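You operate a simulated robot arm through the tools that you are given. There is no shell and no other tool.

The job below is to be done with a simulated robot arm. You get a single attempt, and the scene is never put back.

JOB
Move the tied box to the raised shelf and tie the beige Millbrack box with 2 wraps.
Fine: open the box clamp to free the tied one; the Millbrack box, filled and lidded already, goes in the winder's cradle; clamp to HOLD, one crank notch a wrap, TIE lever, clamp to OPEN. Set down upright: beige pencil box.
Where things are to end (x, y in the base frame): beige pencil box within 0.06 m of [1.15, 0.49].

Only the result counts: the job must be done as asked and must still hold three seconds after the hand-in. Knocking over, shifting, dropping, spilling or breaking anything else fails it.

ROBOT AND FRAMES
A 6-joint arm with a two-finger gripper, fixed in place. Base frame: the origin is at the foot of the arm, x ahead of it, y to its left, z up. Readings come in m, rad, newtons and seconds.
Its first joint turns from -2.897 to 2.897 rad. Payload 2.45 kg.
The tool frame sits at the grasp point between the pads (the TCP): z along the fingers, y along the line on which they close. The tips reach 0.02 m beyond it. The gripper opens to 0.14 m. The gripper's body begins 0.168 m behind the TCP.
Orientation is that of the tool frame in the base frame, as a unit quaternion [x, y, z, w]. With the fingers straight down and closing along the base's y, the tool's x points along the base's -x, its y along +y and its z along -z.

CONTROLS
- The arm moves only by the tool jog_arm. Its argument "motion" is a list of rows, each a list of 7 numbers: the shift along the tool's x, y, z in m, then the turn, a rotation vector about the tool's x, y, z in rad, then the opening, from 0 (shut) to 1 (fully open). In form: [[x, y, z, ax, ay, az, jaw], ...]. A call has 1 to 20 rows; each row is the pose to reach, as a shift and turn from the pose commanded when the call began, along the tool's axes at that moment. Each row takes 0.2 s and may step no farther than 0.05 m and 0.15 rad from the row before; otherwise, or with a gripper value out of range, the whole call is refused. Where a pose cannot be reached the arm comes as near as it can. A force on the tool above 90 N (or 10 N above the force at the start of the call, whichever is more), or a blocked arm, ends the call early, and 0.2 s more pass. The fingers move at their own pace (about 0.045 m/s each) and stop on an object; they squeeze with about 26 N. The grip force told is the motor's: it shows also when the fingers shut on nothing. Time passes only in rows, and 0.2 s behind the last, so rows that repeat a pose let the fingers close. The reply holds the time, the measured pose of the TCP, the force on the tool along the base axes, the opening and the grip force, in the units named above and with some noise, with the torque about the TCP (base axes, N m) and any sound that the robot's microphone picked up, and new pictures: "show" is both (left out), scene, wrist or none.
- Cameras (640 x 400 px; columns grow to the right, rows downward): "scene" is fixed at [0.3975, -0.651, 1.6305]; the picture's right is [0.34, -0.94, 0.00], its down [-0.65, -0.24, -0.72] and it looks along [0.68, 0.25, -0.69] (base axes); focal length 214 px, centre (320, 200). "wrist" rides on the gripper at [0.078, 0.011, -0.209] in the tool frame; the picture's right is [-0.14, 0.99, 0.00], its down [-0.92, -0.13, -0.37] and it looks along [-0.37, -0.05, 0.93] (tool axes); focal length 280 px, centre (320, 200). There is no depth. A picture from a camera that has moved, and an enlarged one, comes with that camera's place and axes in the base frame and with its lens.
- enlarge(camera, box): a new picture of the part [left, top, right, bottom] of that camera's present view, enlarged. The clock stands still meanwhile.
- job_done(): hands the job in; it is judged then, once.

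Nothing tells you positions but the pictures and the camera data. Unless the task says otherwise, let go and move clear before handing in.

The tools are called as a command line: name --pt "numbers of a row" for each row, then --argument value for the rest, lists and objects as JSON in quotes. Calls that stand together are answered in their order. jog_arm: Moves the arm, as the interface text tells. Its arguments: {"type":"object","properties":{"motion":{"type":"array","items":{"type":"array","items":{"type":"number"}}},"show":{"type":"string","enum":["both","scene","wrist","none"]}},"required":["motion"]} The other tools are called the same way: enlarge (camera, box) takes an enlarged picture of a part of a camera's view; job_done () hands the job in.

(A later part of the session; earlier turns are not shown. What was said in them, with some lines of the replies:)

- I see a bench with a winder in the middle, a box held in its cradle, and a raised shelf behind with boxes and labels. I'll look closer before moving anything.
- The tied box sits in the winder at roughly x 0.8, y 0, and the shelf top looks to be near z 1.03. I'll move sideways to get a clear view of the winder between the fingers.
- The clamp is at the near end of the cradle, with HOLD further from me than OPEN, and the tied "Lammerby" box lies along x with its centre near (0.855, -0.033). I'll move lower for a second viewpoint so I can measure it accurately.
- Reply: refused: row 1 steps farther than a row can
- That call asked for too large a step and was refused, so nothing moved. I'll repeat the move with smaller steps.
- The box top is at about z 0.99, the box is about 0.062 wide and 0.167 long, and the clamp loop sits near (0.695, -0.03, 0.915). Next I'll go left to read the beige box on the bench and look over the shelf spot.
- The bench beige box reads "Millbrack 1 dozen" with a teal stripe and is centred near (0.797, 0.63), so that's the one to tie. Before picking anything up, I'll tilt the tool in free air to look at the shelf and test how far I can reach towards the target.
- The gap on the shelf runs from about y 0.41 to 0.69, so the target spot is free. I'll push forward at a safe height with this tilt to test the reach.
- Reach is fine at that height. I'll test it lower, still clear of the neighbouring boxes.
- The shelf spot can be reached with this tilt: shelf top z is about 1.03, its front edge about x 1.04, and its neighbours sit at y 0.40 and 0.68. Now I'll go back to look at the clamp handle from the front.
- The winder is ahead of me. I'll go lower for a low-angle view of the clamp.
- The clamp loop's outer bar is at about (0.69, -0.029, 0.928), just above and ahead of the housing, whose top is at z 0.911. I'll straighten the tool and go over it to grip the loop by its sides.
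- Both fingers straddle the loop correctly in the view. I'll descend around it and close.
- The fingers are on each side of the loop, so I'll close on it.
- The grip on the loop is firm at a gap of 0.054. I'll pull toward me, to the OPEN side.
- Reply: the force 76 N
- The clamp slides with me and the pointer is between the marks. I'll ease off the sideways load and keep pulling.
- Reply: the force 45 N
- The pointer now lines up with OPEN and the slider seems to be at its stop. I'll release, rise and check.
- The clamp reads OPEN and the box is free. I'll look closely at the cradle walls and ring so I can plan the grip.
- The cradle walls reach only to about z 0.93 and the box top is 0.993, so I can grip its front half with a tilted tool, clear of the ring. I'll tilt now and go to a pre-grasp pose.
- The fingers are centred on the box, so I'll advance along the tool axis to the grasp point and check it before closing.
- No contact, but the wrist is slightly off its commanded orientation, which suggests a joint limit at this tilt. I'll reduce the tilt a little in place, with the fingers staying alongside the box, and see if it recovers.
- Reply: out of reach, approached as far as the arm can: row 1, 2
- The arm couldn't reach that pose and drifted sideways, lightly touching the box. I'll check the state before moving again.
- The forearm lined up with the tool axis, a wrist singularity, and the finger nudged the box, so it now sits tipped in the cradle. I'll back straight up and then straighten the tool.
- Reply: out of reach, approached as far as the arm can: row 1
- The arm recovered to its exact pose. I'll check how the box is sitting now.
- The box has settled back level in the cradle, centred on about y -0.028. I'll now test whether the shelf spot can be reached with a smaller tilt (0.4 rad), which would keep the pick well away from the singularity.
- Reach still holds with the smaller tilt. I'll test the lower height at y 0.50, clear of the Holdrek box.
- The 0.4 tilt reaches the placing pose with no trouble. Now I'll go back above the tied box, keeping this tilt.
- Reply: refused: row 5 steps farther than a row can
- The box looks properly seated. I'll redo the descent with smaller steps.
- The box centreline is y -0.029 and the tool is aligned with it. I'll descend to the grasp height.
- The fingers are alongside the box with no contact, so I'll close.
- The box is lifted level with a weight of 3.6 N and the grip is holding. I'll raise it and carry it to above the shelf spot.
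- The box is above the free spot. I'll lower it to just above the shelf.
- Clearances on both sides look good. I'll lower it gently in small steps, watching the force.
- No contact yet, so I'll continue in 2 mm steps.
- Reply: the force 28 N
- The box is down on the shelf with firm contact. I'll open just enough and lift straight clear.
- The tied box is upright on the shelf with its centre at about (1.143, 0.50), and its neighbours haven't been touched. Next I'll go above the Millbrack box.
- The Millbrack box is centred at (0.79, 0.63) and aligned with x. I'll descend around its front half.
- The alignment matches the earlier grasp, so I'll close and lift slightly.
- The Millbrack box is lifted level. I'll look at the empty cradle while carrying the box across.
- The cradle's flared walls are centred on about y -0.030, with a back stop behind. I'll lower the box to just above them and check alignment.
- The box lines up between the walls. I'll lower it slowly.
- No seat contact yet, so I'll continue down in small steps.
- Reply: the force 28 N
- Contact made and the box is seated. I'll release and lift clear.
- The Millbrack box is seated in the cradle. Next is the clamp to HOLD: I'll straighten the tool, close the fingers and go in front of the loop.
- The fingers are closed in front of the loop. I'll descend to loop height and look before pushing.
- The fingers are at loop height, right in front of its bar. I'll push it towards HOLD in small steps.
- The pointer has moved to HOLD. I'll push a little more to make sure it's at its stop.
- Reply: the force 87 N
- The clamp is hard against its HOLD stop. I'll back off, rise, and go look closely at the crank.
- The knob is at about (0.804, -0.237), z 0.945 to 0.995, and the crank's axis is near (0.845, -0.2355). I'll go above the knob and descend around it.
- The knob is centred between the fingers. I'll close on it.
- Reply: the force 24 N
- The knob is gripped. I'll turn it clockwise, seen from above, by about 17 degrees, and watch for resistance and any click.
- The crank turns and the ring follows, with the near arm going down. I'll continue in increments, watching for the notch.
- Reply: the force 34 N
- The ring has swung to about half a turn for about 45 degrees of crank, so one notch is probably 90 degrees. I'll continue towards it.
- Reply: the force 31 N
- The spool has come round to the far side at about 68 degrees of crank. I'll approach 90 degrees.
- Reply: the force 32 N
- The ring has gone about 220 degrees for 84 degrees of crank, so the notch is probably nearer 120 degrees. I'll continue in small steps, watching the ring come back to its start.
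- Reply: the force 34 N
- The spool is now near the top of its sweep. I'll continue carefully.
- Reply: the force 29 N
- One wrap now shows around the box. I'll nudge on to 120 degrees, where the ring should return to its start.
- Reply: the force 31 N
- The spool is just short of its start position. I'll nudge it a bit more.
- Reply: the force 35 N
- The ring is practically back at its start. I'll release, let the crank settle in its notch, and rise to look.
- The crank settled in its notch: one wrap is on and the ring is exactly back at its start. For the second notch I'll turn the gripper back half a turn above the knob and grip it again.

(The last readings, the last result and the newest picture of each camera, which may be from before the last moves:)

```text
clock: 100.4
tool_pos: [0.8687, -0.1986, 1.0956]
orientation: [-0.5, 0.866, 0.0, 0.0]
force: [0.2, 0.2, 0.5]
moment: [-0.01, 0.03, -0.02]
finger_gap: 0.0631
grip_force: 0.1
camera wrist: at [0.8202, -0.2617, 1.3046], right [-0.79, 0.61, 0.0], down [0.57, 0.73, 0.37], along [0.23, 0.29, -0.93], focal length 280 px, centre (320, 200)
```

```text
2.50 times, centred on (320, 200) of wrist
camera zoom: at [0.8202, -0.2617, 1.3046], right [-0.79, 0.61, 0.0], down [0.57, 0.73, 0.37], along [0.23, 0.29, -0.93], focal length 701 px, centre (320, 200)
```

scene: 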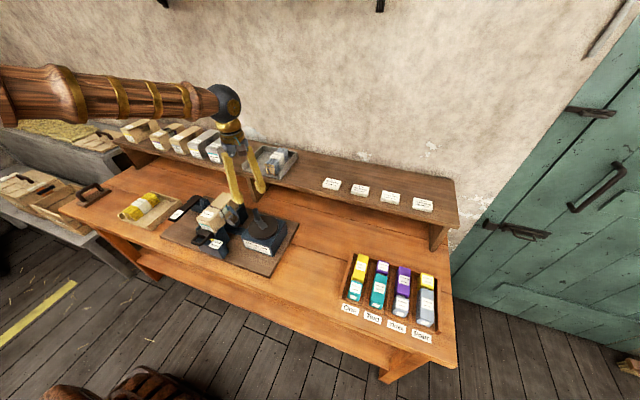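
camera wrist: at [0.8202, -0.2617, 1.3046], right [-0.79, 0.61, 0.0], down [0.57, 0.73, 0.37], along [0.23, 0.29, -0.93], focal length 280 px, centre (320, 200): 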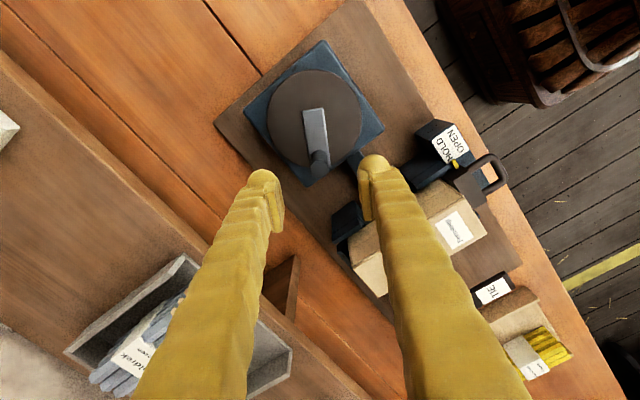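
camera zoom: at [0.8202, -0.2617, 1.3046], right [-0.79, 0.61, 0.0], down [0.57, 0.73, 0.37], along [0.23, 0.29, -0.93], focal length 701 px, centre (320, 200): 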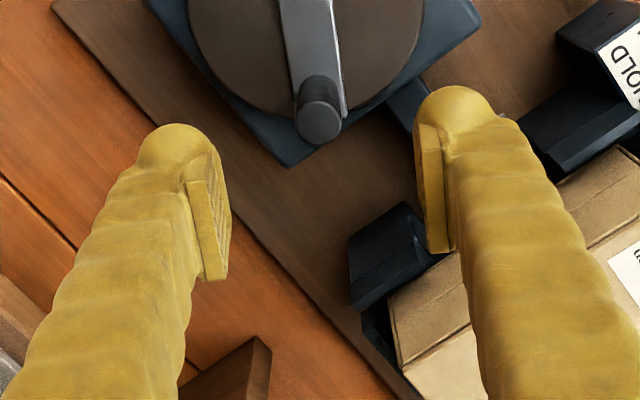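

The knob is at about (0.8735, -0.196). I'll shift slightly, descend around it and grip.

jog_arm --pt "-0.0047 -0.0029 0.04 0 0 0 0.45" --pt "-0.0047 -0.0029 0.08 0 0 0 0.45" --pt "-0.0047 -0.0029 0.12 0 0 0 0.45" --pt "-0.0047 -0.0029 0.12 0 0 0 0.45"

enlarge --camera "wrist" --box '[210, 120, 430, 280]'

enlarge --camera "scene" --box '[190, 180, 300, 260]'

```text
clock: 101.4
tool_pos: [0.8755, -0.195, 0.9752]
orientation: [-0.499, 0.867, 0.0, 0.0]
force: [-0.3, 0.2, -0.7]
moment: [0.0, 0.01, -0.02]
finger_gap: 0.063
grip_force: 0.1
camera wrist: at [0.8276, -0.257, 1.1843], right [-0.79, 0.62, 0.0], down [0.57, 0.73, 0.37], along [0.23, 0.29, -0.93], focal length 280 px, centre (320, 200)
```

scene: 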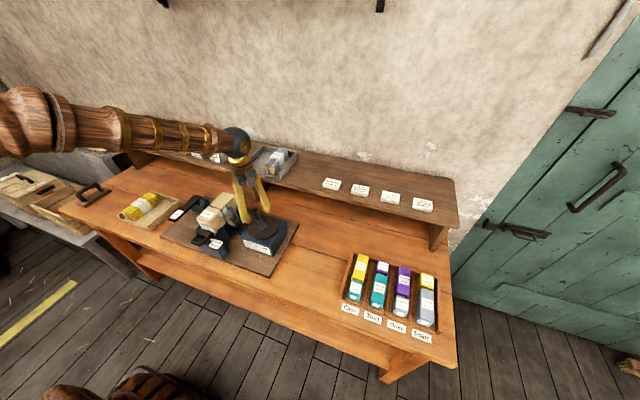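
wrist: 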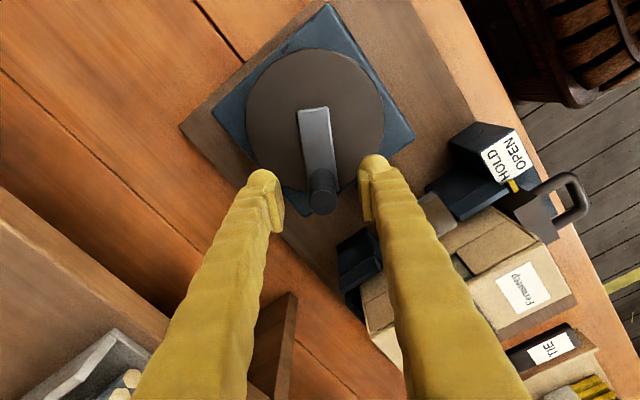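

```text
2.50 times, centred on (320, 200) of wrist
camera zoom: at [0.8276, -0.257, 1.1843], right [-0.79, 0.62, 0.0], down [0.57, 0.73, 0.37], along [0.23, 0.29, -0.93], focal length 701 px, centre (320, 200)
```

zoom: 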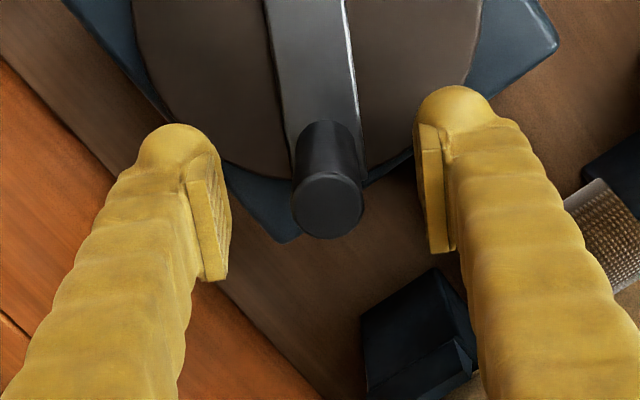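

```text
5.00 times, centred on (245, 220) of scene
camera zoom: at [0.3975, -0.651, 1.6305], right [0.34, -0.94, 0.0], down [-0.65, -0.24, -0.72], along [0.68, 0.25, -0.69], focal length 1072 px, centre (695, 100)
```

zoom: 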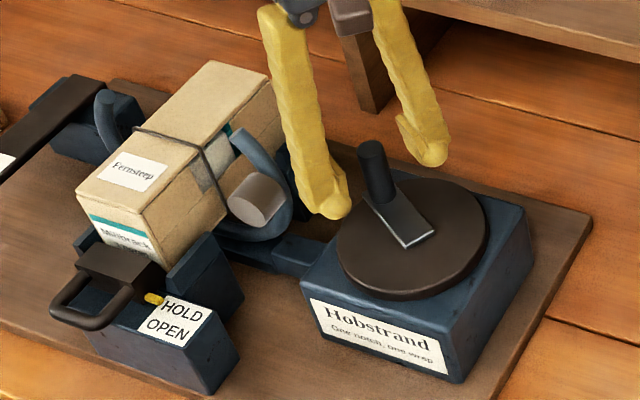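

The knob is centred between the fingers, so I'll grip it again.

jog_arm --pt "0 0 0 0 0 0 0.05" --pt "0 0 0 0 0 0 0.05" --pt "0 0 0 0 0 0 0.05" --pt "0 0 0 0 0 0 0.05" --show "none"

enlarge --camera "scene" --box '[190, 180, 300, 260]'

```text
clock: 102.4
tool_pos: [0.8758, -0.1938, 0.9748]
orientation: [-0.499, 0.867, 0.0, 0.0]
force: [-0.4, 2.6, -2.5]
moment: [0.02, 0.0, 0.03]
finger_gap: 0.0205
grip_force: 35.6
```

```text
5.00 times, centred on (245, 220) of scene
camera zoom: at [0.3975, -0.651, 1.6305], right [0.34, -0.94, 0.0], down [-0.65, -0.24, -0.72], along [0.68, 0.25, -0.69], focal length 1072 px, centre (695, 100)
```

zoom: 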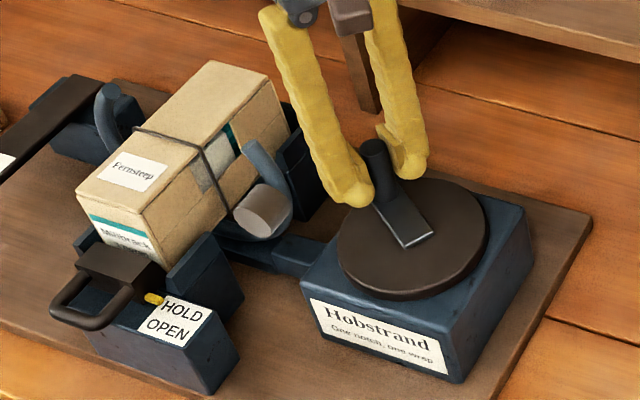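

The grip is good. I'll turn the second notch, first about 40 degrees.

jog_arm --pt "0.0005 -0.0066 0 0 0 0.14 0.05" --pt "0.0018 -0.013 0 0 0 0.28 0.05" --pt "0.0041 -0.0192 0 0 0 0.42 0.05" --pt "0.0072 -0.025 0 0 0 0.56 0.05" --pt "0.0111 -0.0303 0 0 0 0.7 0.05" --pt "0.0111 -0.0303 0 0 0 0.7 0.05" --show "none"

enlarge --camera "scene" --box '[190, 180, 300, 260]'

```text
clock: 103.8
tool_pos: [0.894, -0.2211, 0.975]
orientation: [-0.17, 0.985, 0.0, 0.001]
force: [29.2, 7.2, 16.6]
moment: [0.12, -0.38, 0.08]
finger_gap: 0.0206
grip_force: 44.9
```

```text
5.00 times, centred on (245, 220) of scene
camera zoom: at [0.3975, -0.651, 1.6305], right [0.34, -0.94, 0.0], down [-0.65, -0.24, -0.72], along [0.68, 0.25, -0.69], focal length 1072 px, centre (695, 100)
```

zoom: 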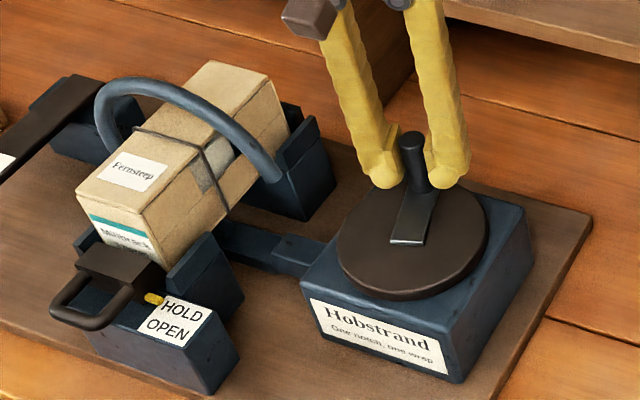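

It's turning smoothly. I'll continue another 40 degrees.

jog_arm --pt "-0.0005 -0.0066 0 0 0 0.14 0.05" --pt "0.0008 -0.013 0 0 0 0.28 0.05" --pt "0.0031 -0.0192 0 0 0 0.42 0.05" --pt "0.0062 -0.025 0 0 0 0.56 0.05" --pt "0.0101 -0.0303 0 0 0 0.7 0.05" --pt "0.0101 -0.0303 0 0 0 0.7 0.05" --show "none"

enlarge --camera "scene" --box '[190, 180, 300, 260]'

```text
clock: 105.2
tool_pos: [0.8946, -0.2529, 0.9748]
orientation: [0.177, 0.984, 0.001, -0.002]
force: [-30.3, 10.6, -8.9]
moment: [0.15, 0.42, 0.02]
finger_gap: 0.0206
grip_force: 44.8
```

```text
5.00 times, centred on (245, 220) of scene
camera zoom: at [0.3975, -0.651, 1.6305], right [0.34, -0.94, 0.0], down [-0.65, -0.24, -0.72], along [0.68, 0.25, -0.69], focal length 1072 px, centre (695, 100)
```

zoom: 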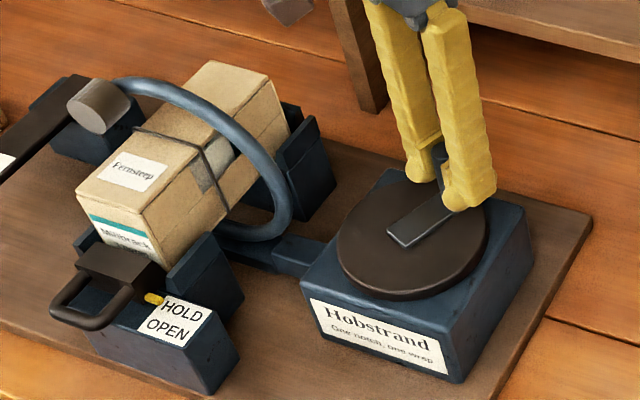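

The spool is at the far upper side with about 37 degrees of crank left. I'll continue.

jog_arm --pt "0.0009 -0.0063 0 0 0 0.14 0.05" --pt "0.0023 -0.0124 0 0 0 0.28 0.05" --pt "0.0045 -0.0183 0 0 0 0.42 0.05" --pt "0.0045 -0.0183 0 0 0 0.42 0.05" --show "none"

enlarge --camera "scene" --box '[190, 180, 300, 260]'

```text
clock: 106.2
tool_pos: [0.8853, -0.2675, 0.9757]
orientation: [0.378, 0.926, 0.0, 0.001]
force: [-18.3, 20.9, -4.6]
moment: [0.16, 0.2, -0.07]
finger_gap: 0.0203
grip_force: 44.6
```

```text
5.00 times, centred on (245, 220) of scene
camera zoom: at [0.3975, -0.651, 1.6305], right [0.34, -0.94, 0.0], down [-0.65, -0.24, -0.72], along [0.68, 0.25, -0.69], focal length 1072 px, centre (695, 100)
```

zoom: 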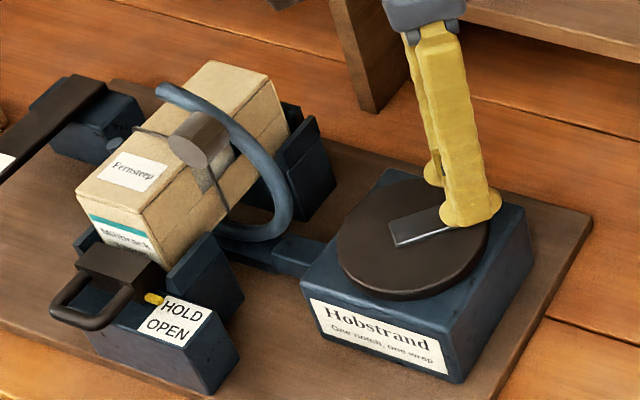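

Close to the notch now. I'll make small nudges.

jog_arm --pt "0.0004 -0.0045 0 0 0 0.1 0.05" --pt "0.0009 -0.0072 0 0 0 0.16 0.05" --pt "0.0009 -0.0072 0 0 0 0.16 0.05" --show "none"

enlarge --camera "scene" --box '[190, 180, 300, 260]'

```text
clock: 107.0
tool_pos: [0.8788, -0.2739, 0.9757]
orientation: [0.451, 0.893, 0.0, 0.0]
force: [-9.9, 8.9, -0.5]
moment: [0.08, 0.12, 0.05]
finger_gap: 0.0205
grip_force: 45.4
```

```text
5.00 times, centred on (245, 220) of scene
camera zoom: at [0.3975, -0.651, 1.6305], right [0.34, -0.94, 0.0], down [-0.65, -0.24, -0.72], along [0.68, 0.25, -0.69], focal length 1072 px, centre (695, 100)
```

zoom: 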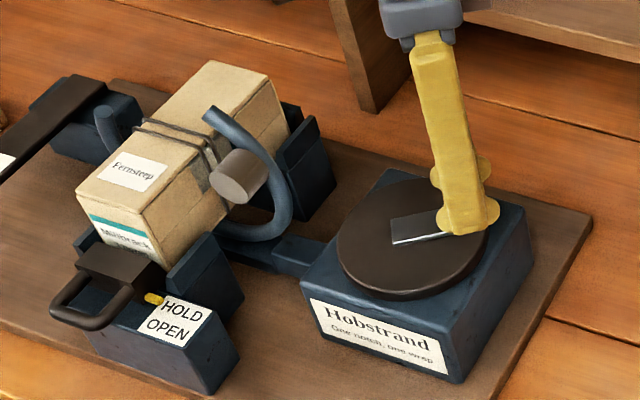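

Two wraps are visible. One more small nudge to seat the notch, then I'll release and look.

jog_arm --pt "0.0002 -0.0032 0 0 0 0.07 0.05" --pt "0.0002 -0.0032 0 0 0 0.07 0.05" --show "none"

jog_arm --pt "0 0 0 0 0 0 0.45" --pt "0 0 0 0 0 0 0.45" --pt "0 0 0 0 0 0 0.45" --pt "0 0 -0.04 0 0 0 0.45" --pt "0 0 -0.08 0 0 0 0.45" --pt "0 0 -0.12 0 0 0 0.45" --pt "0 0 -0.12 0 0 0 0.45"

enlarge --camera "scene" --box '[190, 180, 300, 260]'

enlarge --camera "scene" --box '[205, 190, 255, 230]'

enlarge --camera "scene" --box '[155, 180, 235, 240]'

```text
clock: 107.6
tool_pos: [0.8765, -0.2754, 0.9746]
orientation: [0.482, 0.876, 0.0, 0.001]
force: [-0.9, -1.4, -3.7]
moment: [-0.06, -0.02, -0.04]
finger_gap: 0.0204
grip_force: 44.4
```

```text
clock: 109.2
tool_pos: [0.8747, -0.275, 1.0932]
orientation: [0.48, 0.877, -0.001, 0.0]
force: [0.0, 0.0, 0.3]
moment: [0.01, 0.0, 0.0]
finger_gap: 0.0629
grip_force: 0.0
camera wrist: at [0.8423, -0.2034, 1.3033], right [0.91, 0.42, 0.0], down [0.39, -0.85, 0.37], along [0.15, -0.34, -0.93], focal length 280 px, centre (320, 200)
```

scene: 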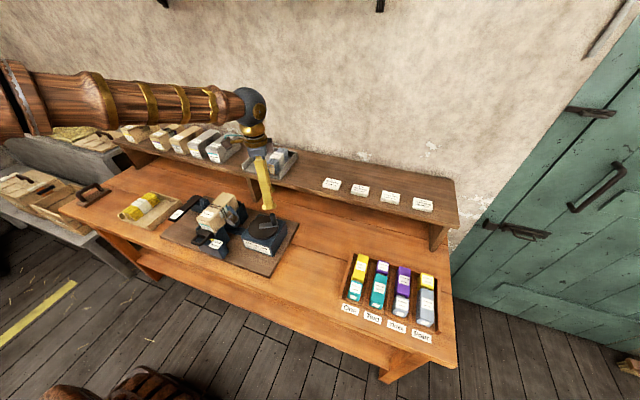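
wrist: 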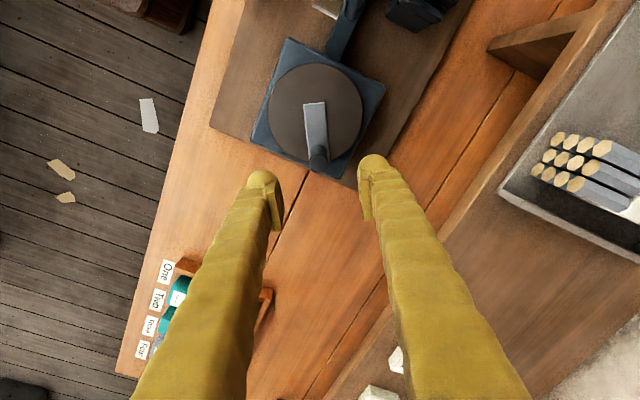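

```text
5.00 times, centred on (245, 220) of scene
camera zoom: at [0.3975, -0.651, 1.6305], right [0.34, -0.94, 0.0], down [-0.65, -0.24, -0.72], along [0.68, 0.25, -0.69], focal length 1072 px, centre (695, 100)
```

zoom: 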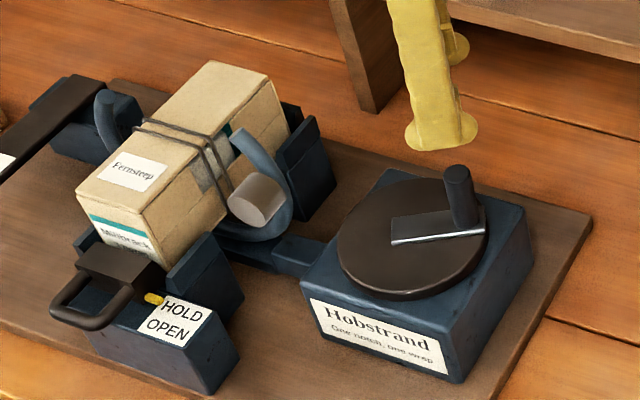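

```text
10.00 times, centred on (230, 210) of scene
camera zoom: at [0.3975, -0.651, 1.6305], right [0.34, -0.94, 0.0], down [-0.65, -0.24, -0.72], along [0.68, 0.25, -0.69], focal length 2145 px, centre (1220, 100)
```

zoom: 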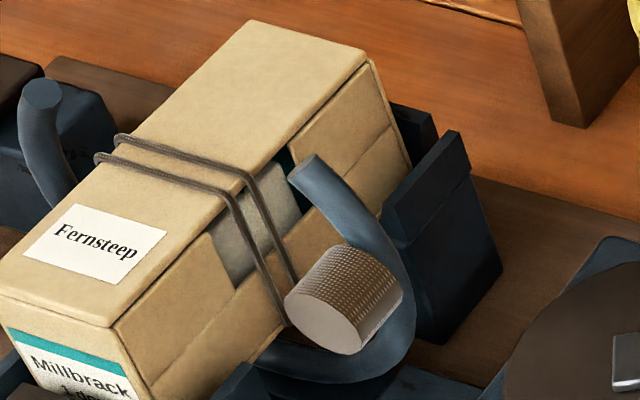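

```text
6.67 times, centred on (195, 210) of scene
camera zoom: at [0.3975, -0.651, 1.6305], right [0.34, -0.94, 0.0], down [-0.65, -0.24, -0.72], along [0.68, 0.25, -0.69], focal length 1430 px, centre (1153, 133)
```

zoom: 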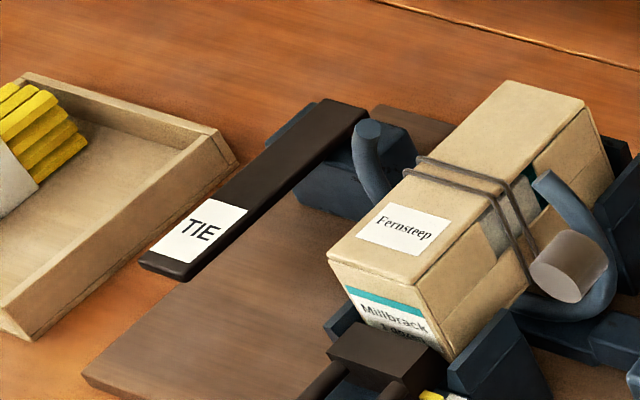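

Exactly two wraps are on and the ring is back at its start. Next is the TIE lever: a hinged bar at z 0.926, free end near x 0.77, y 0.167. I'll go above its labelled end with the fingers closed.

jog_arm --pt "0 0 -0.045 0 0 0 0.3" --pt "0.0428 0.0153 -0.05 0 0 -0.1005 0.1" --pt "0.0855 0.0306 -0.05 0 0 -0.201 0" --pt "0.1283 0.0459 -0.05 0 0 -0.3015 0" --pt "0.171 0.0612 -0.05 0 0 -0.402 0" --pt "0.2138 0.0765 -0.05 0 0 -0.5025 0" --pt "0.2565 0.0918 -0.05 0 0 -0.603 0" --pt "0.2993 0.1071 -0.05 0 0 -0.7035 0" --pt "0.342 0.1224 -0.05 0 0 -0.804 0" --pt "0.3848 0.1377 -0.05 0 0 -0.9045 0" --pt "0.4275 0.153 -0.05 0 0 -1.005 0" --pt "0.4275 0.153 -0.05 0 0 -1.005 0"

enlarge --camera "wrist" --box '[220, 120, 420, 270]'

enlarge --camera "scene" --box '[140, 150, 240, 230]'

```text
clock: 111.8
tool_pos: [0.7755, 0.1663, 1.1451]
orientation: [-0.001, 1.0, -0.001, 0.001]
force: [-0.3, -0.6, -0.1]
moment: [-0.02, 0.0, 0.0]
finger_gap: 0.0001
grip_force: 25.8
camera wrist: at [0.697, 0.1769, 1.3545], right [0.14, 0.99, 0.0], down [0.92, -0.13, 0.37], along [0.37, -0.05, -0.93], focal length 280 px, centre (320, 200)
```

scene: 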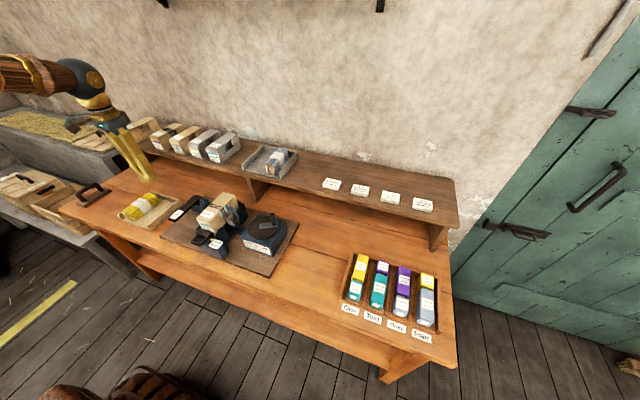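
wrist: 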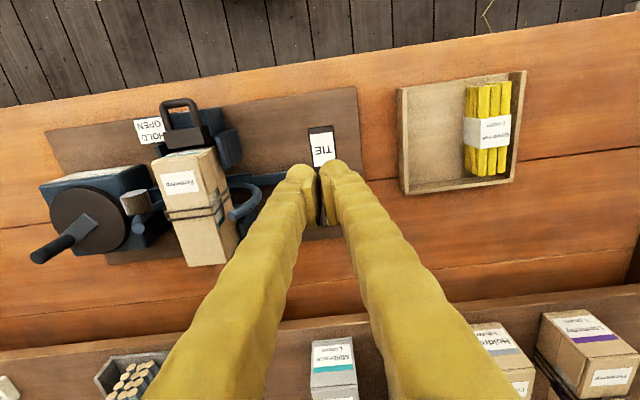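

```text
2.67 times, centred on (320, 195) of wrist
camera zoom: at [0.697, 0.1769, 1.3545], right [0.14, 0.99, 0.0], down [0.92, -0.13, 0.37], along [0.37, -0.05, -0.93], focal length 748 px, centre (320, 213)
```

zoom: 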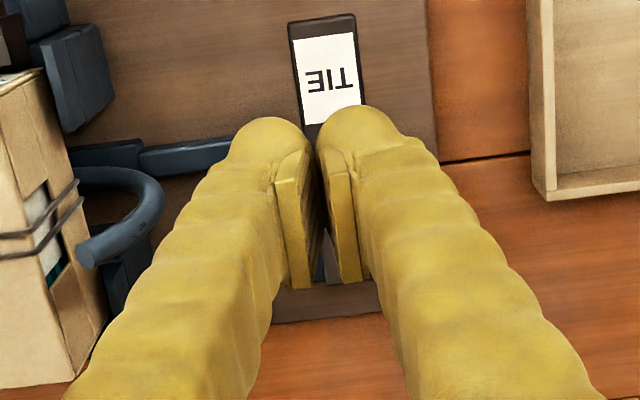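

```text
5.00 times, centred on (190, 190) of scene
camera zoom: at [0.3975, -0.651, 1.6305], right [0.34, -0.94, 0.0], down [-0.65, -0.24, -0.72], along [0.68, 0.25, -0.69], focal length 1072 px, centre (970, 250)
```

zoom: 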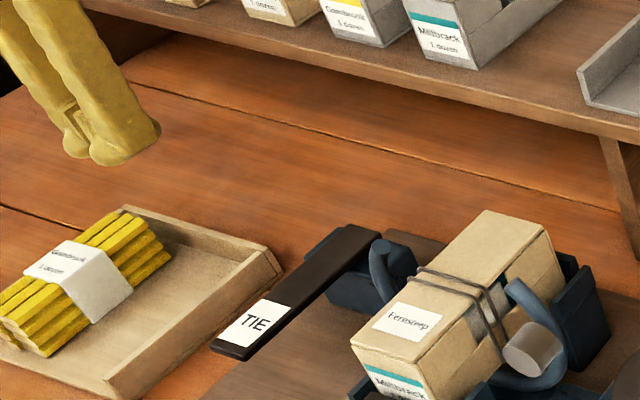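

The labelled end sits at about (0.77, 0.171). I'll lower to just above it, then press gently.

jog_arm --pt "0.003 0.004 0.045 0 0 0 0" --pt "0.003 0.004 0.09 0 0 0 0" --pt "0.003 0.004 0.135 0 0 0 0" --pt "0.003 0.004 0.18 0 0 0 0" --pt "0.003 0.004 0.187 0 0 0 0" --pt "0.003 0.004 0.187 0 0 0 0"

enlarge --camera "scene" --box '[140, 170, 240, 250]'

```text
clock: 113.2
tool_pos: [0.7726, 0.1725, 0.9572]
orientation: [-0.001, 1.0, 0.001, -0.001]
force: [0.1, 0.1, -0.3]
moment: [-0.01, -0.02, 0.0]
finger_gap: 0.0
grip_force: 25.9
camera wrist: at [0.694, 0.1826, 1.1666], right [0.14, 0.99, 0.0], down [0.92, -0.13, 0.37], along [0.37, -0.05, -0.93], focal length 280 px, centre (320, 200)
```

scene: 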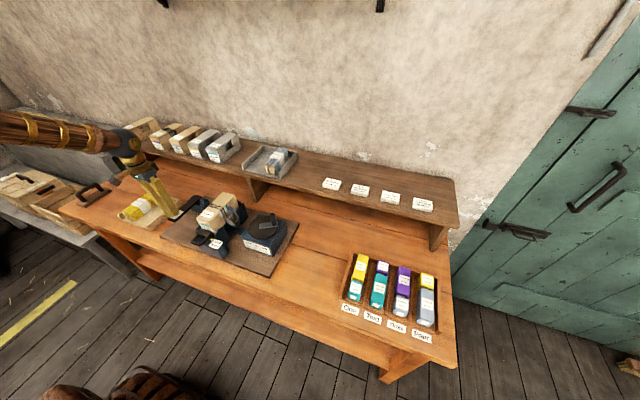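
wrist: 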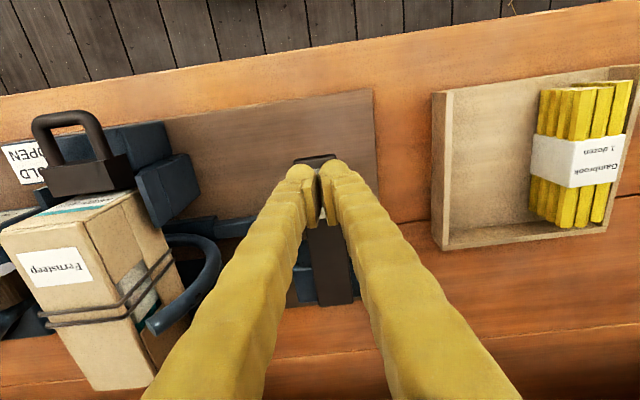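

```text
5.00 times, centred on (190, 210) of scene
camera zoom: at [0.3975, -0.651, 1.6305], right [0.34, -0.94, 0.0], down [-0.65, -0.24, -0.72], along [0.68, 0.25, -0.69], focal length 1072 px, centre (970, 150)
```

zoom: 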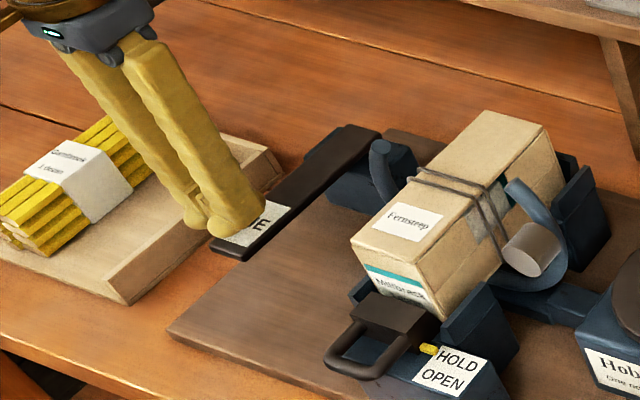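

The fingertips are right over the lever's end. I'll press down in small steps.

jog_arm --pt "0 0 0.006 0 0 0 0" --pt "0 0 0.012 0 0 0 0" --pt "0 0 0.018 0 0 0 0" --pt "0 0 0.024 0 0 0 0" --pt "0 0 0.03 0 0 0 0" --pt "0 0 0.03 0 0 0 0"

enlarge --camera "scene" --box '[140, 170, 240, 250]'

```text
clock: 114.6
tool_pos: [0.7717, 0.171, 0.9283]
orientation: [-0.001, 1.0, 0.0, -0.001]
force: [1.9, -0.8, 3.3]
moment: [-0.03, -0.05, 0.0]
finger_gap: 0.0057
grip_force: 29.5
camera wrist: at [0.6942, 0.1821, 1.1373], right [0.14, 0.99, 0.0], down [0.92, -0.13, 0.37], along [0.37, -0.05, -0.93], focal length 280 px, centre (320, 200)
```

scene: 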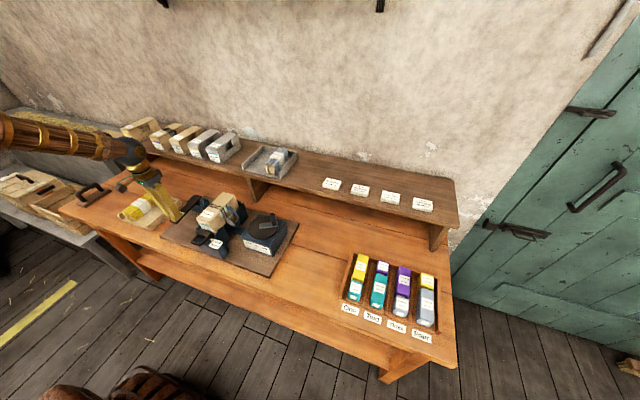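
wrist: 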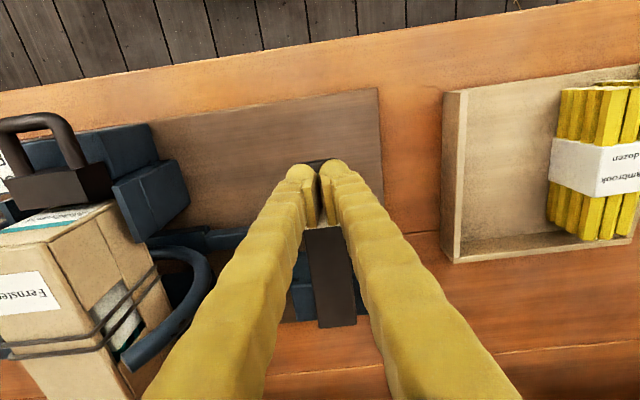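

```text
5.00 times, centred on (190, 210) of scene
camera zoom: at [0.3975, -0.651, 1.6305], right [0.34, -0.94, 0.0], down [-0.65, -0.24, -0.72], along [0.68, 0.25, -0.69], focal length 1072 px, centre (970, 150)
```

zoom: 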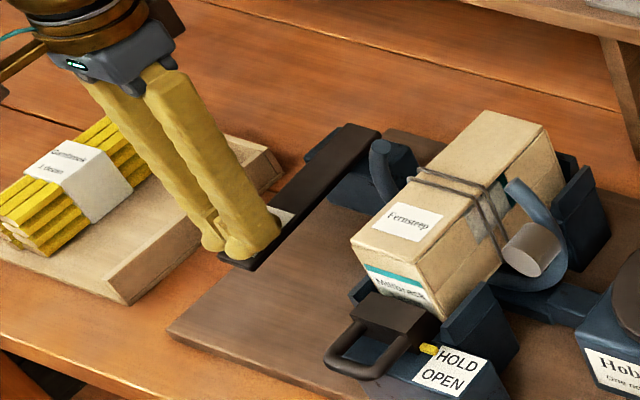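

The lever is pivoting down under light force. I'll continue.

jog_arm --pt "0 0 0.006 0 0 0 0" --pt "0 0 0.012 0 0 0 0" --pt "0 0 0.018 0 0 0 0" --pt "0 0 0.024 0 0 0 0" --pt "0 0 0.03 0 0 0 0" --pt "0 0 0.03 0 0 0 0" --show "none"

enlarge --camera "scene" --box '[140, 170, 240, 250]'

```text
clock: 116.0
tool_pos: [0.7722, 0.1705, 0.8979]
orientation: [-0.001, 1.0, -0.001, 0.0]
force: [0.7, 1.9, 7.1]
moment: [0.03, -0.09, 0.03]
finger_gap: 0.006
grip_force: 29.2
```

```text
5.00 times, centred on (190, 210) of scene
camera zoom: at [0.3975, -0.651, 1.6305], right [0.34, -0.94, 0.0], down [-0.65, -0.24, -0.72], along [0.68, 0.25, -0.69], focal length 1072 px, centre (970, 150)
```

zoom: 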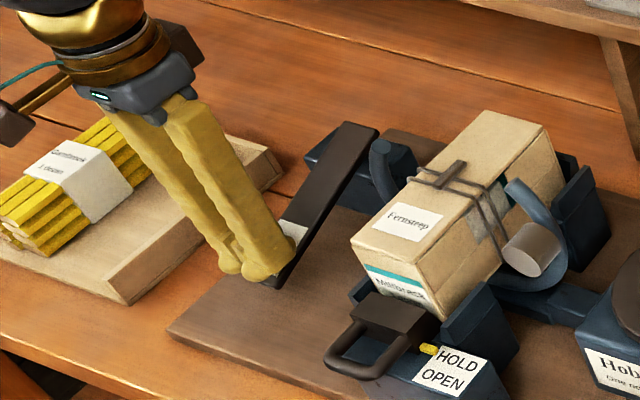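

The knot has appeared on the box, so the tie is done. I'll release the lever and rise.

jog_arm --pt "0 0 -0.02 0 0 0 0" --pt "0 0 -0.04 0 0 0 0" --pt "0 0 -0.08 0 0 0 0" --pt "0 0 -0.12 0 0 0 0.2" --pt "0 0 -0.165 0 0 0 0.4" --pt "0 0 -0.21 0 0 0 0.7" --pt "0 0 -0.21 0 0 0 0.7"

enlarge --camera "scene" --box '[150, 180, 250, 260]'

enlarge --camera "scene" --box '[205, 190, 255, 230]'

```text
clock: 117.6
tool_pos: [0.7758, 0.1721, 1.1111]
orientation: [0.0, 1.0, 0.0, 0.0]
force: [0.1, 0.1, 0.1]
moment: [-0.04, -0.01, 0.03]
finger_gap: 0.0852
grip_force: 0.1
camera wrist: at [0.6971, 0.1828, 1.319], right [0.14, 0.99, 0.0], down [0.92, -0.13, 0.37], along [0.37, -0.05, -0.93], focal length 280 px, centre (320, 200)
```

scene: 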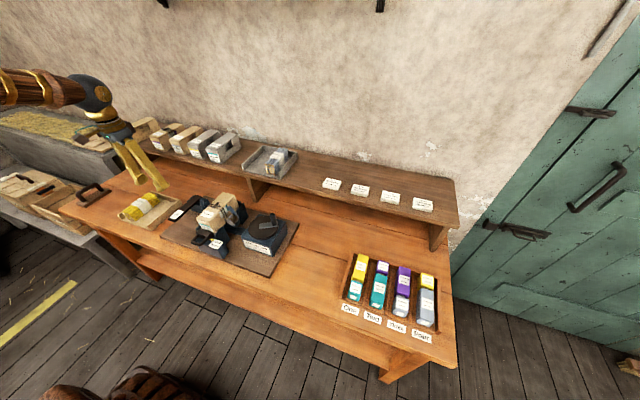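
wrist: 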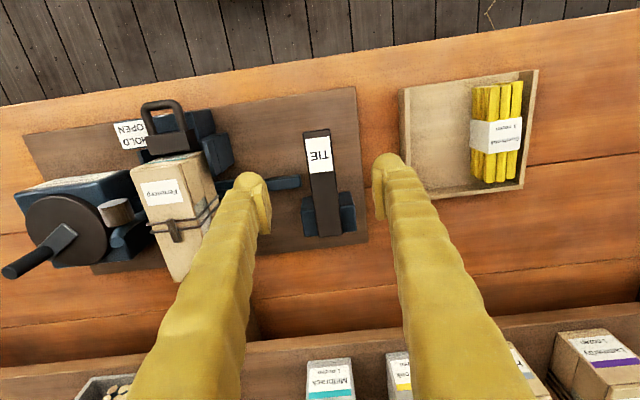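

```text
5.00 times, centred on (200, 220) of scene
camera zoom: at [0.3975, -0.651, 1.6305], right [0.34, -0.94, 0.0], down [-0.65, -0.24, -0.72], along [0.68, 0.25, -0.69], focal length 1072 px, centre (920, 100)
```

zoom: 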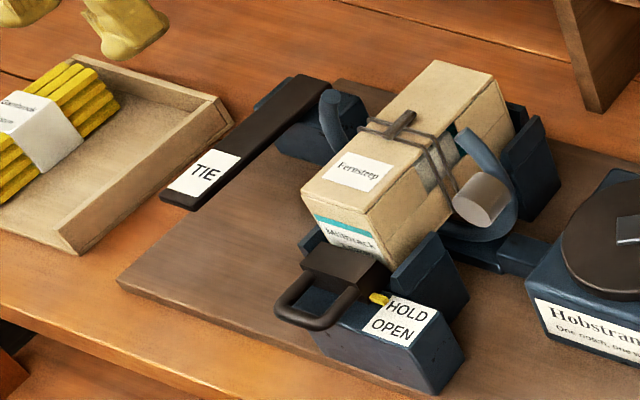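

```text
10.00 times, centred on (230, 210) of scene
camera zoom: at [0.3975, -0.651, 1.6305], right [0.34, -0.94, 0.0], down [-0.65, -0.24, -0.72], along [0.68, 0.25, -0.69], focal length 2145 px, centre (1220, 100)
```

zoom: 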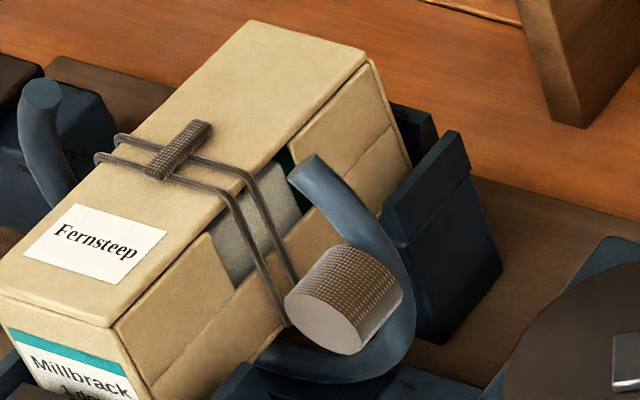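

The Millbrack box has two wraps and a knot, and the lever has sprung back. Last step is opening the clamp: I'll go above the loop again.

jog_arm --pt "0.015 -0.0406 0 0 0 0 0.7" --pt "0.03 -0.0811 0 0 0 0 0.7" --pt "0.045 -0.1217 0 0 0 0 0.7" --pt "0.06 -0.1622 0 0 0 0 0.7" --pt "0.075 -0.2028 0 0 0 0 0.7" --pt "0.075 -0.2028 0.045 0 0 0 0.7" --pt "0.075 -0.2028 0.09 0 0 0 0.7" --pt "0.075 -0.2028 0.09 0 0 0 0.7"

enlarge --camera "wrist" --box '[220, 130, 440, 290]'

```text
clock: 119.4
tool_pos: [0.6993, -0.0307, 1.0203]
orientation: [-0.002, 1.0, 0.0, 0.001]
force: [-0.1, 0.3, 0.1]
moment: [-0.01, 0.01, 0.02]
finger_gap: 0.0984
grip_force: 0.1
camera wrist: at [0.6202, -0.0206, 1.23], right [0.14, 0.99, 0.0], down [0.92, -0.13, 0.37], along [0.37, -0.05, -0.93], focal length 280 px, centre (320, 200)
```

scene: 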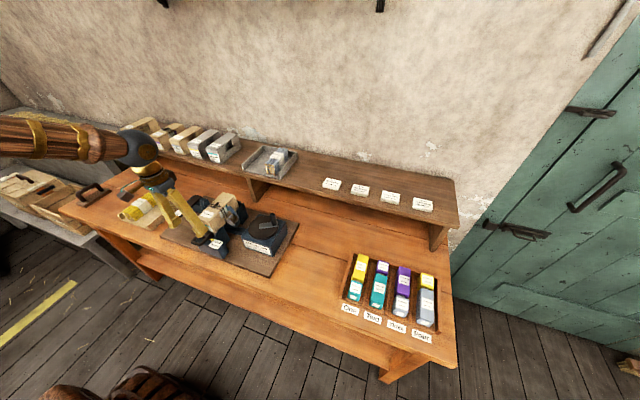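
wrist: 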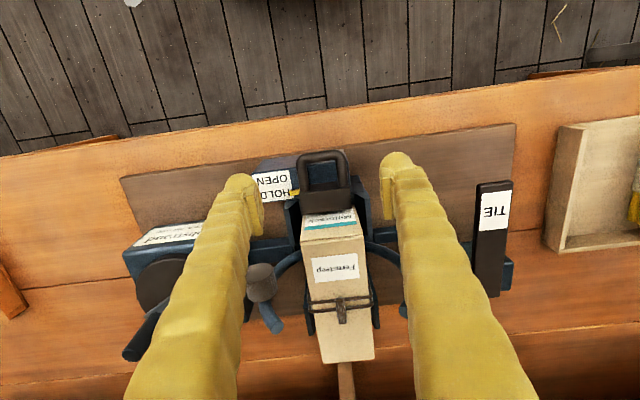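

```text
2.50 times, centred on (330, 210) of wrist
camera zoom: at [0.6202, -0.0206, 1.23], right [0.14, 0.99, 0.0], down [0.92, -0.13, 0.37], along [0.37, -0.05, -0.93], focal length 701 px, centre (295, 175)
```

zoom: 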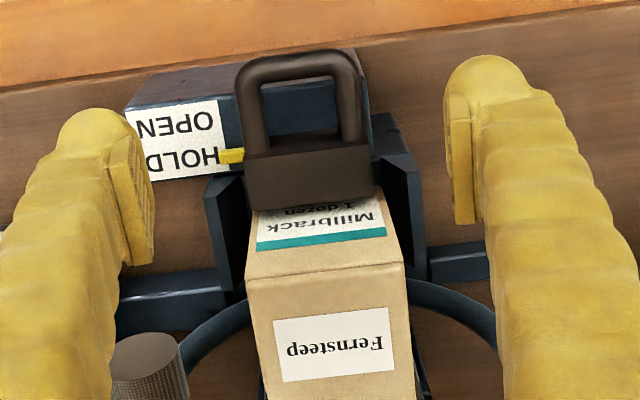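

The fingers are aligned with the loop as before. I'll descend, grip and pull to OPEN.

jog_arm --pt "-0.001 0 0.04 0 0 0 0.7" --pt "-0.001 0 0.07 0 0 0 0.7" --pt "-0.001 0 0.0845 0 0 0 0.7" --pt "-0.001 0 0.0845 0 0 0 0.2" --pt "-0.001 0 0.0845 0 0 0 0.2" --pt "-0.001 0 0.0845 0 0 0 0.2" --pt "-0.001 0 0.0845 0 0 0 0.2" --pt "-0.001 0 0.0845 0 0 0 0.2" --show "none"

jog_arm --pt "0.005 0 0 0 0 0 0.2" --pt "0.01 0 0 0 0 0 0.2" --pt "0.015 0 0 0 0 0 0.2" --pt "0.02 0 0 0 0 0 0.2" --pt "0.024 0 0 0 0 0 0.2" --pt "0.024 0 0 0 0 0 0.2" --show "none"

enlarge --camera "scene" --box '[150, 180, 250, 260]'

```text
clock: 121.2
tool_pos: [0.6982, -0.0297, 0.9365]
orientation: [-0.001, 1.0, 0.001, 0.0]
force: [0.3, 12.9, -3.1]
moment: [0.09, 0.02, 0.39]
finger_gap: 0.0542
grip_force: 45.3
```

```text
clock: 122.6
tool_pos: [0.6753, -0.0301, 0.9327]
orientation: [-0.001, 1.0, 0.0, 0.0]
force: [33.9, 16.7, -23.6]
moment: [0.03, -0.12, 0.18]
finger_gap: 0.053
grip_force: 45.3
```

```text
5.00 times, centred on (200, 220) of scene
camera zoom: at [0.3975, -0.651, 1.6305], right [0.34, -0.94, 0.0], down [-0.65, -0.24, -0.72], along [0.68, 0.25, -0.69], focal length 1072 px, centre (920, 100)
```

zoom: 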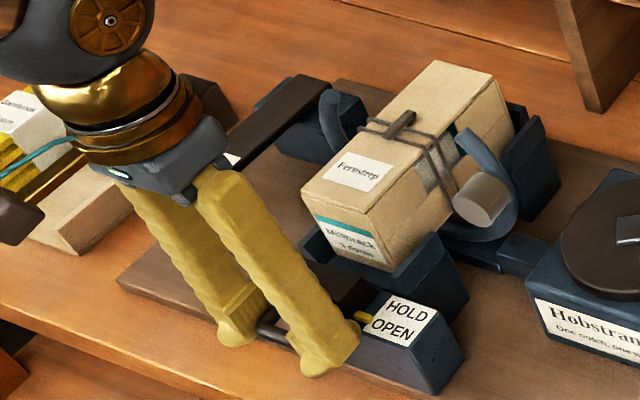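

The clamp is pulled to its OPEN stop. I'll release and move clear.

jog_arm --pt "-0.001 0 0 0 0 0 0.7" --pt "-0.001 0 0 0 0 0 0.7" --pt "-0.001 0 0 0 0 0 0.7" --pt "0 0 -0.04 0 0 0 0.7" --pt "0.01 0 -0.085 0 0 0 0.7" --pt "0.02 0 -0.13 0 0 0 0.7" --pt "0.03 0 -0.175 0 0 0 0.7" --pt "0.05 0 -0.22 0 0 0 0.7" --pt "0.06 0 -0.265 0 0 0 0.7" --pt "0.06 0 -0.265 0 0 0 0.7"

enlarge --camera "scene" --box '[150, 180, 250, 260]'

enlarge --camera "wrist" --box '[220, 150, 440, 310]'

enlarge --camera "scene" --box '[110, 90, 250, 190]'

```text
clock: 124.8
tool_pos: [0.6149, -0.0309, 1.199]
orientation: [0.0, 1.0, 0.0, 0.0]
force: [-0.3, 0.9, 1.3]
moment: [0.0, -0.02, -0.01]
finger_gap: 0.0979
grip_force: 0.1
camera wrist: at [0.5373, -0.0199, 1.4086], right [0.14, 0.99, 0.0], down [0.92, -0.13, 0.37], along [0.37, -0.05, -0.93], focal length 280 px, centre (320, 200)
```

scene: 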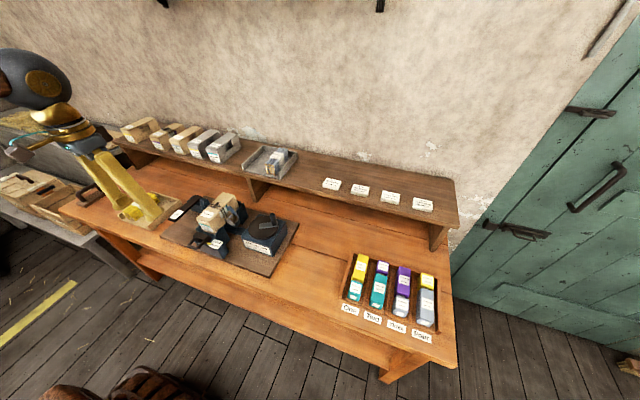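
wrist: 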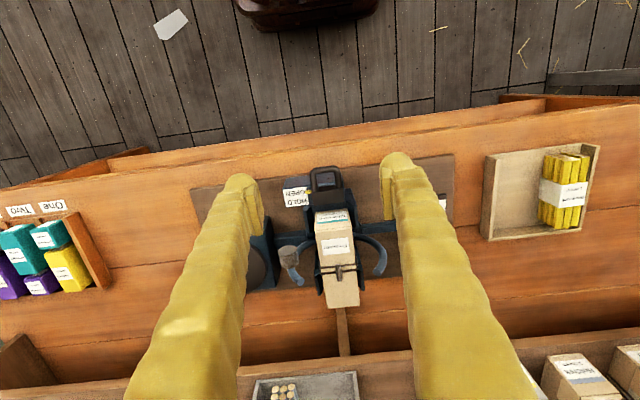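

```text
5.00 times, centred on (200, 220) of scene
camera zoom: at [0.3975, -0.651, 1.6305], right [0.34, -0.94, 0.0], down [-0.65, -0.24, -0.72], along [0.68, 0.25, -0.69], focal length 1072 px, centre (920, 100)
```

zoom: 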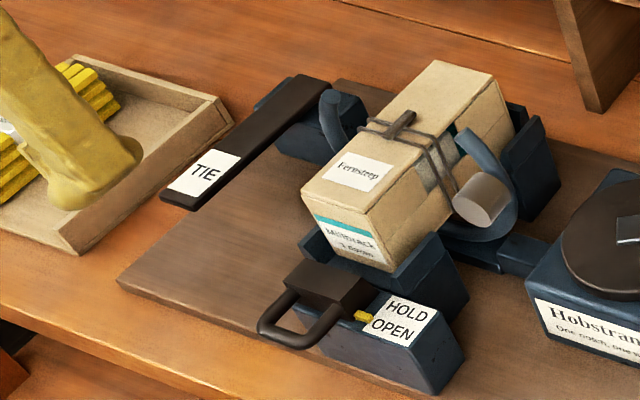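

```text
2.50 times, centred on (330, 230) of wrist
camera zoom: at [0.5373, -0.0199, 1.4086], right [0.14, 0.99, 0.0], down [0.92, -0.13, 0.37], along [0.37, -0.05, -0.93], focal length 701 px, centre (295, 125)
```

zoom: 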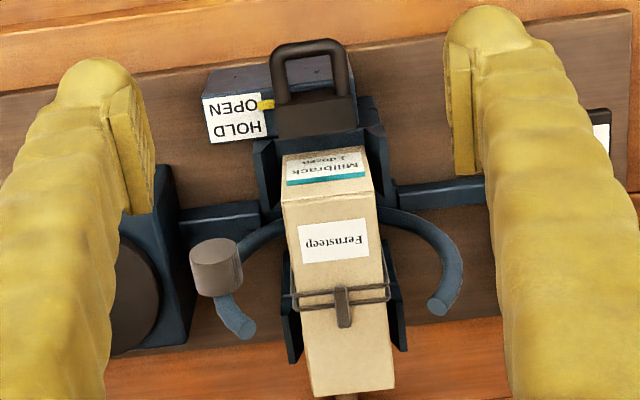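

```text
4.00 times, centred on (180, 140) of scene
camera zoom: at [0.3975, -0.651, 1.6305], right [0.34, -0.94, 0.0], down [-0.65, -0.24, -0.72], along [0.68, 0.25, -0.69], focal length 858 px, centre (880, 440)
```

zoom: 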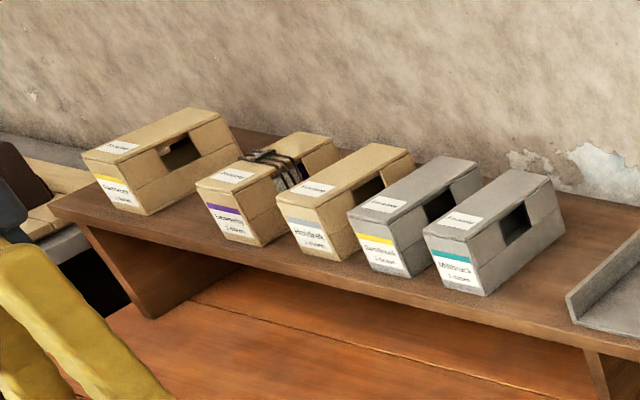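

The Lammerby box stands on the shelf within tolerance. The Millbrack box is in the cradle with two wraps and a knot, the clamp is at OPEN, and the arm is clear, so I'm handing in.

job_done

```text
The job is handed in.
```

The job is handed in. The tied box is on the raised shelf, and the beige Millbrack box is tied with 2 wraps. I don't have the judge's result.

- **Tied (Lammerby) box:** it stands upright on the shelf at about (1.14, 0.50). That is roughly 0.01 m from the target, and the boxes on either side were not touched.
- **Millbrack box:** it is in the winder's cradle with two wraps and a knot, and the clamp is back at OPEN. I left it there, since the instructions gave no place to move it to.
- **Crank:** one notch turned out to be 120° of crank. I turned it twice, and each turn added one wrap and brought the ring back to its start.
- **One slip:** on my first try at lifting the tied box, the arm hit an awkward wrist angle and a finger nudged the box in the cradle. It settled back level, and I lifted it with a smaller tilt instead. I saw no damage.

The arm is clear of everything, with the gripper open and empty.
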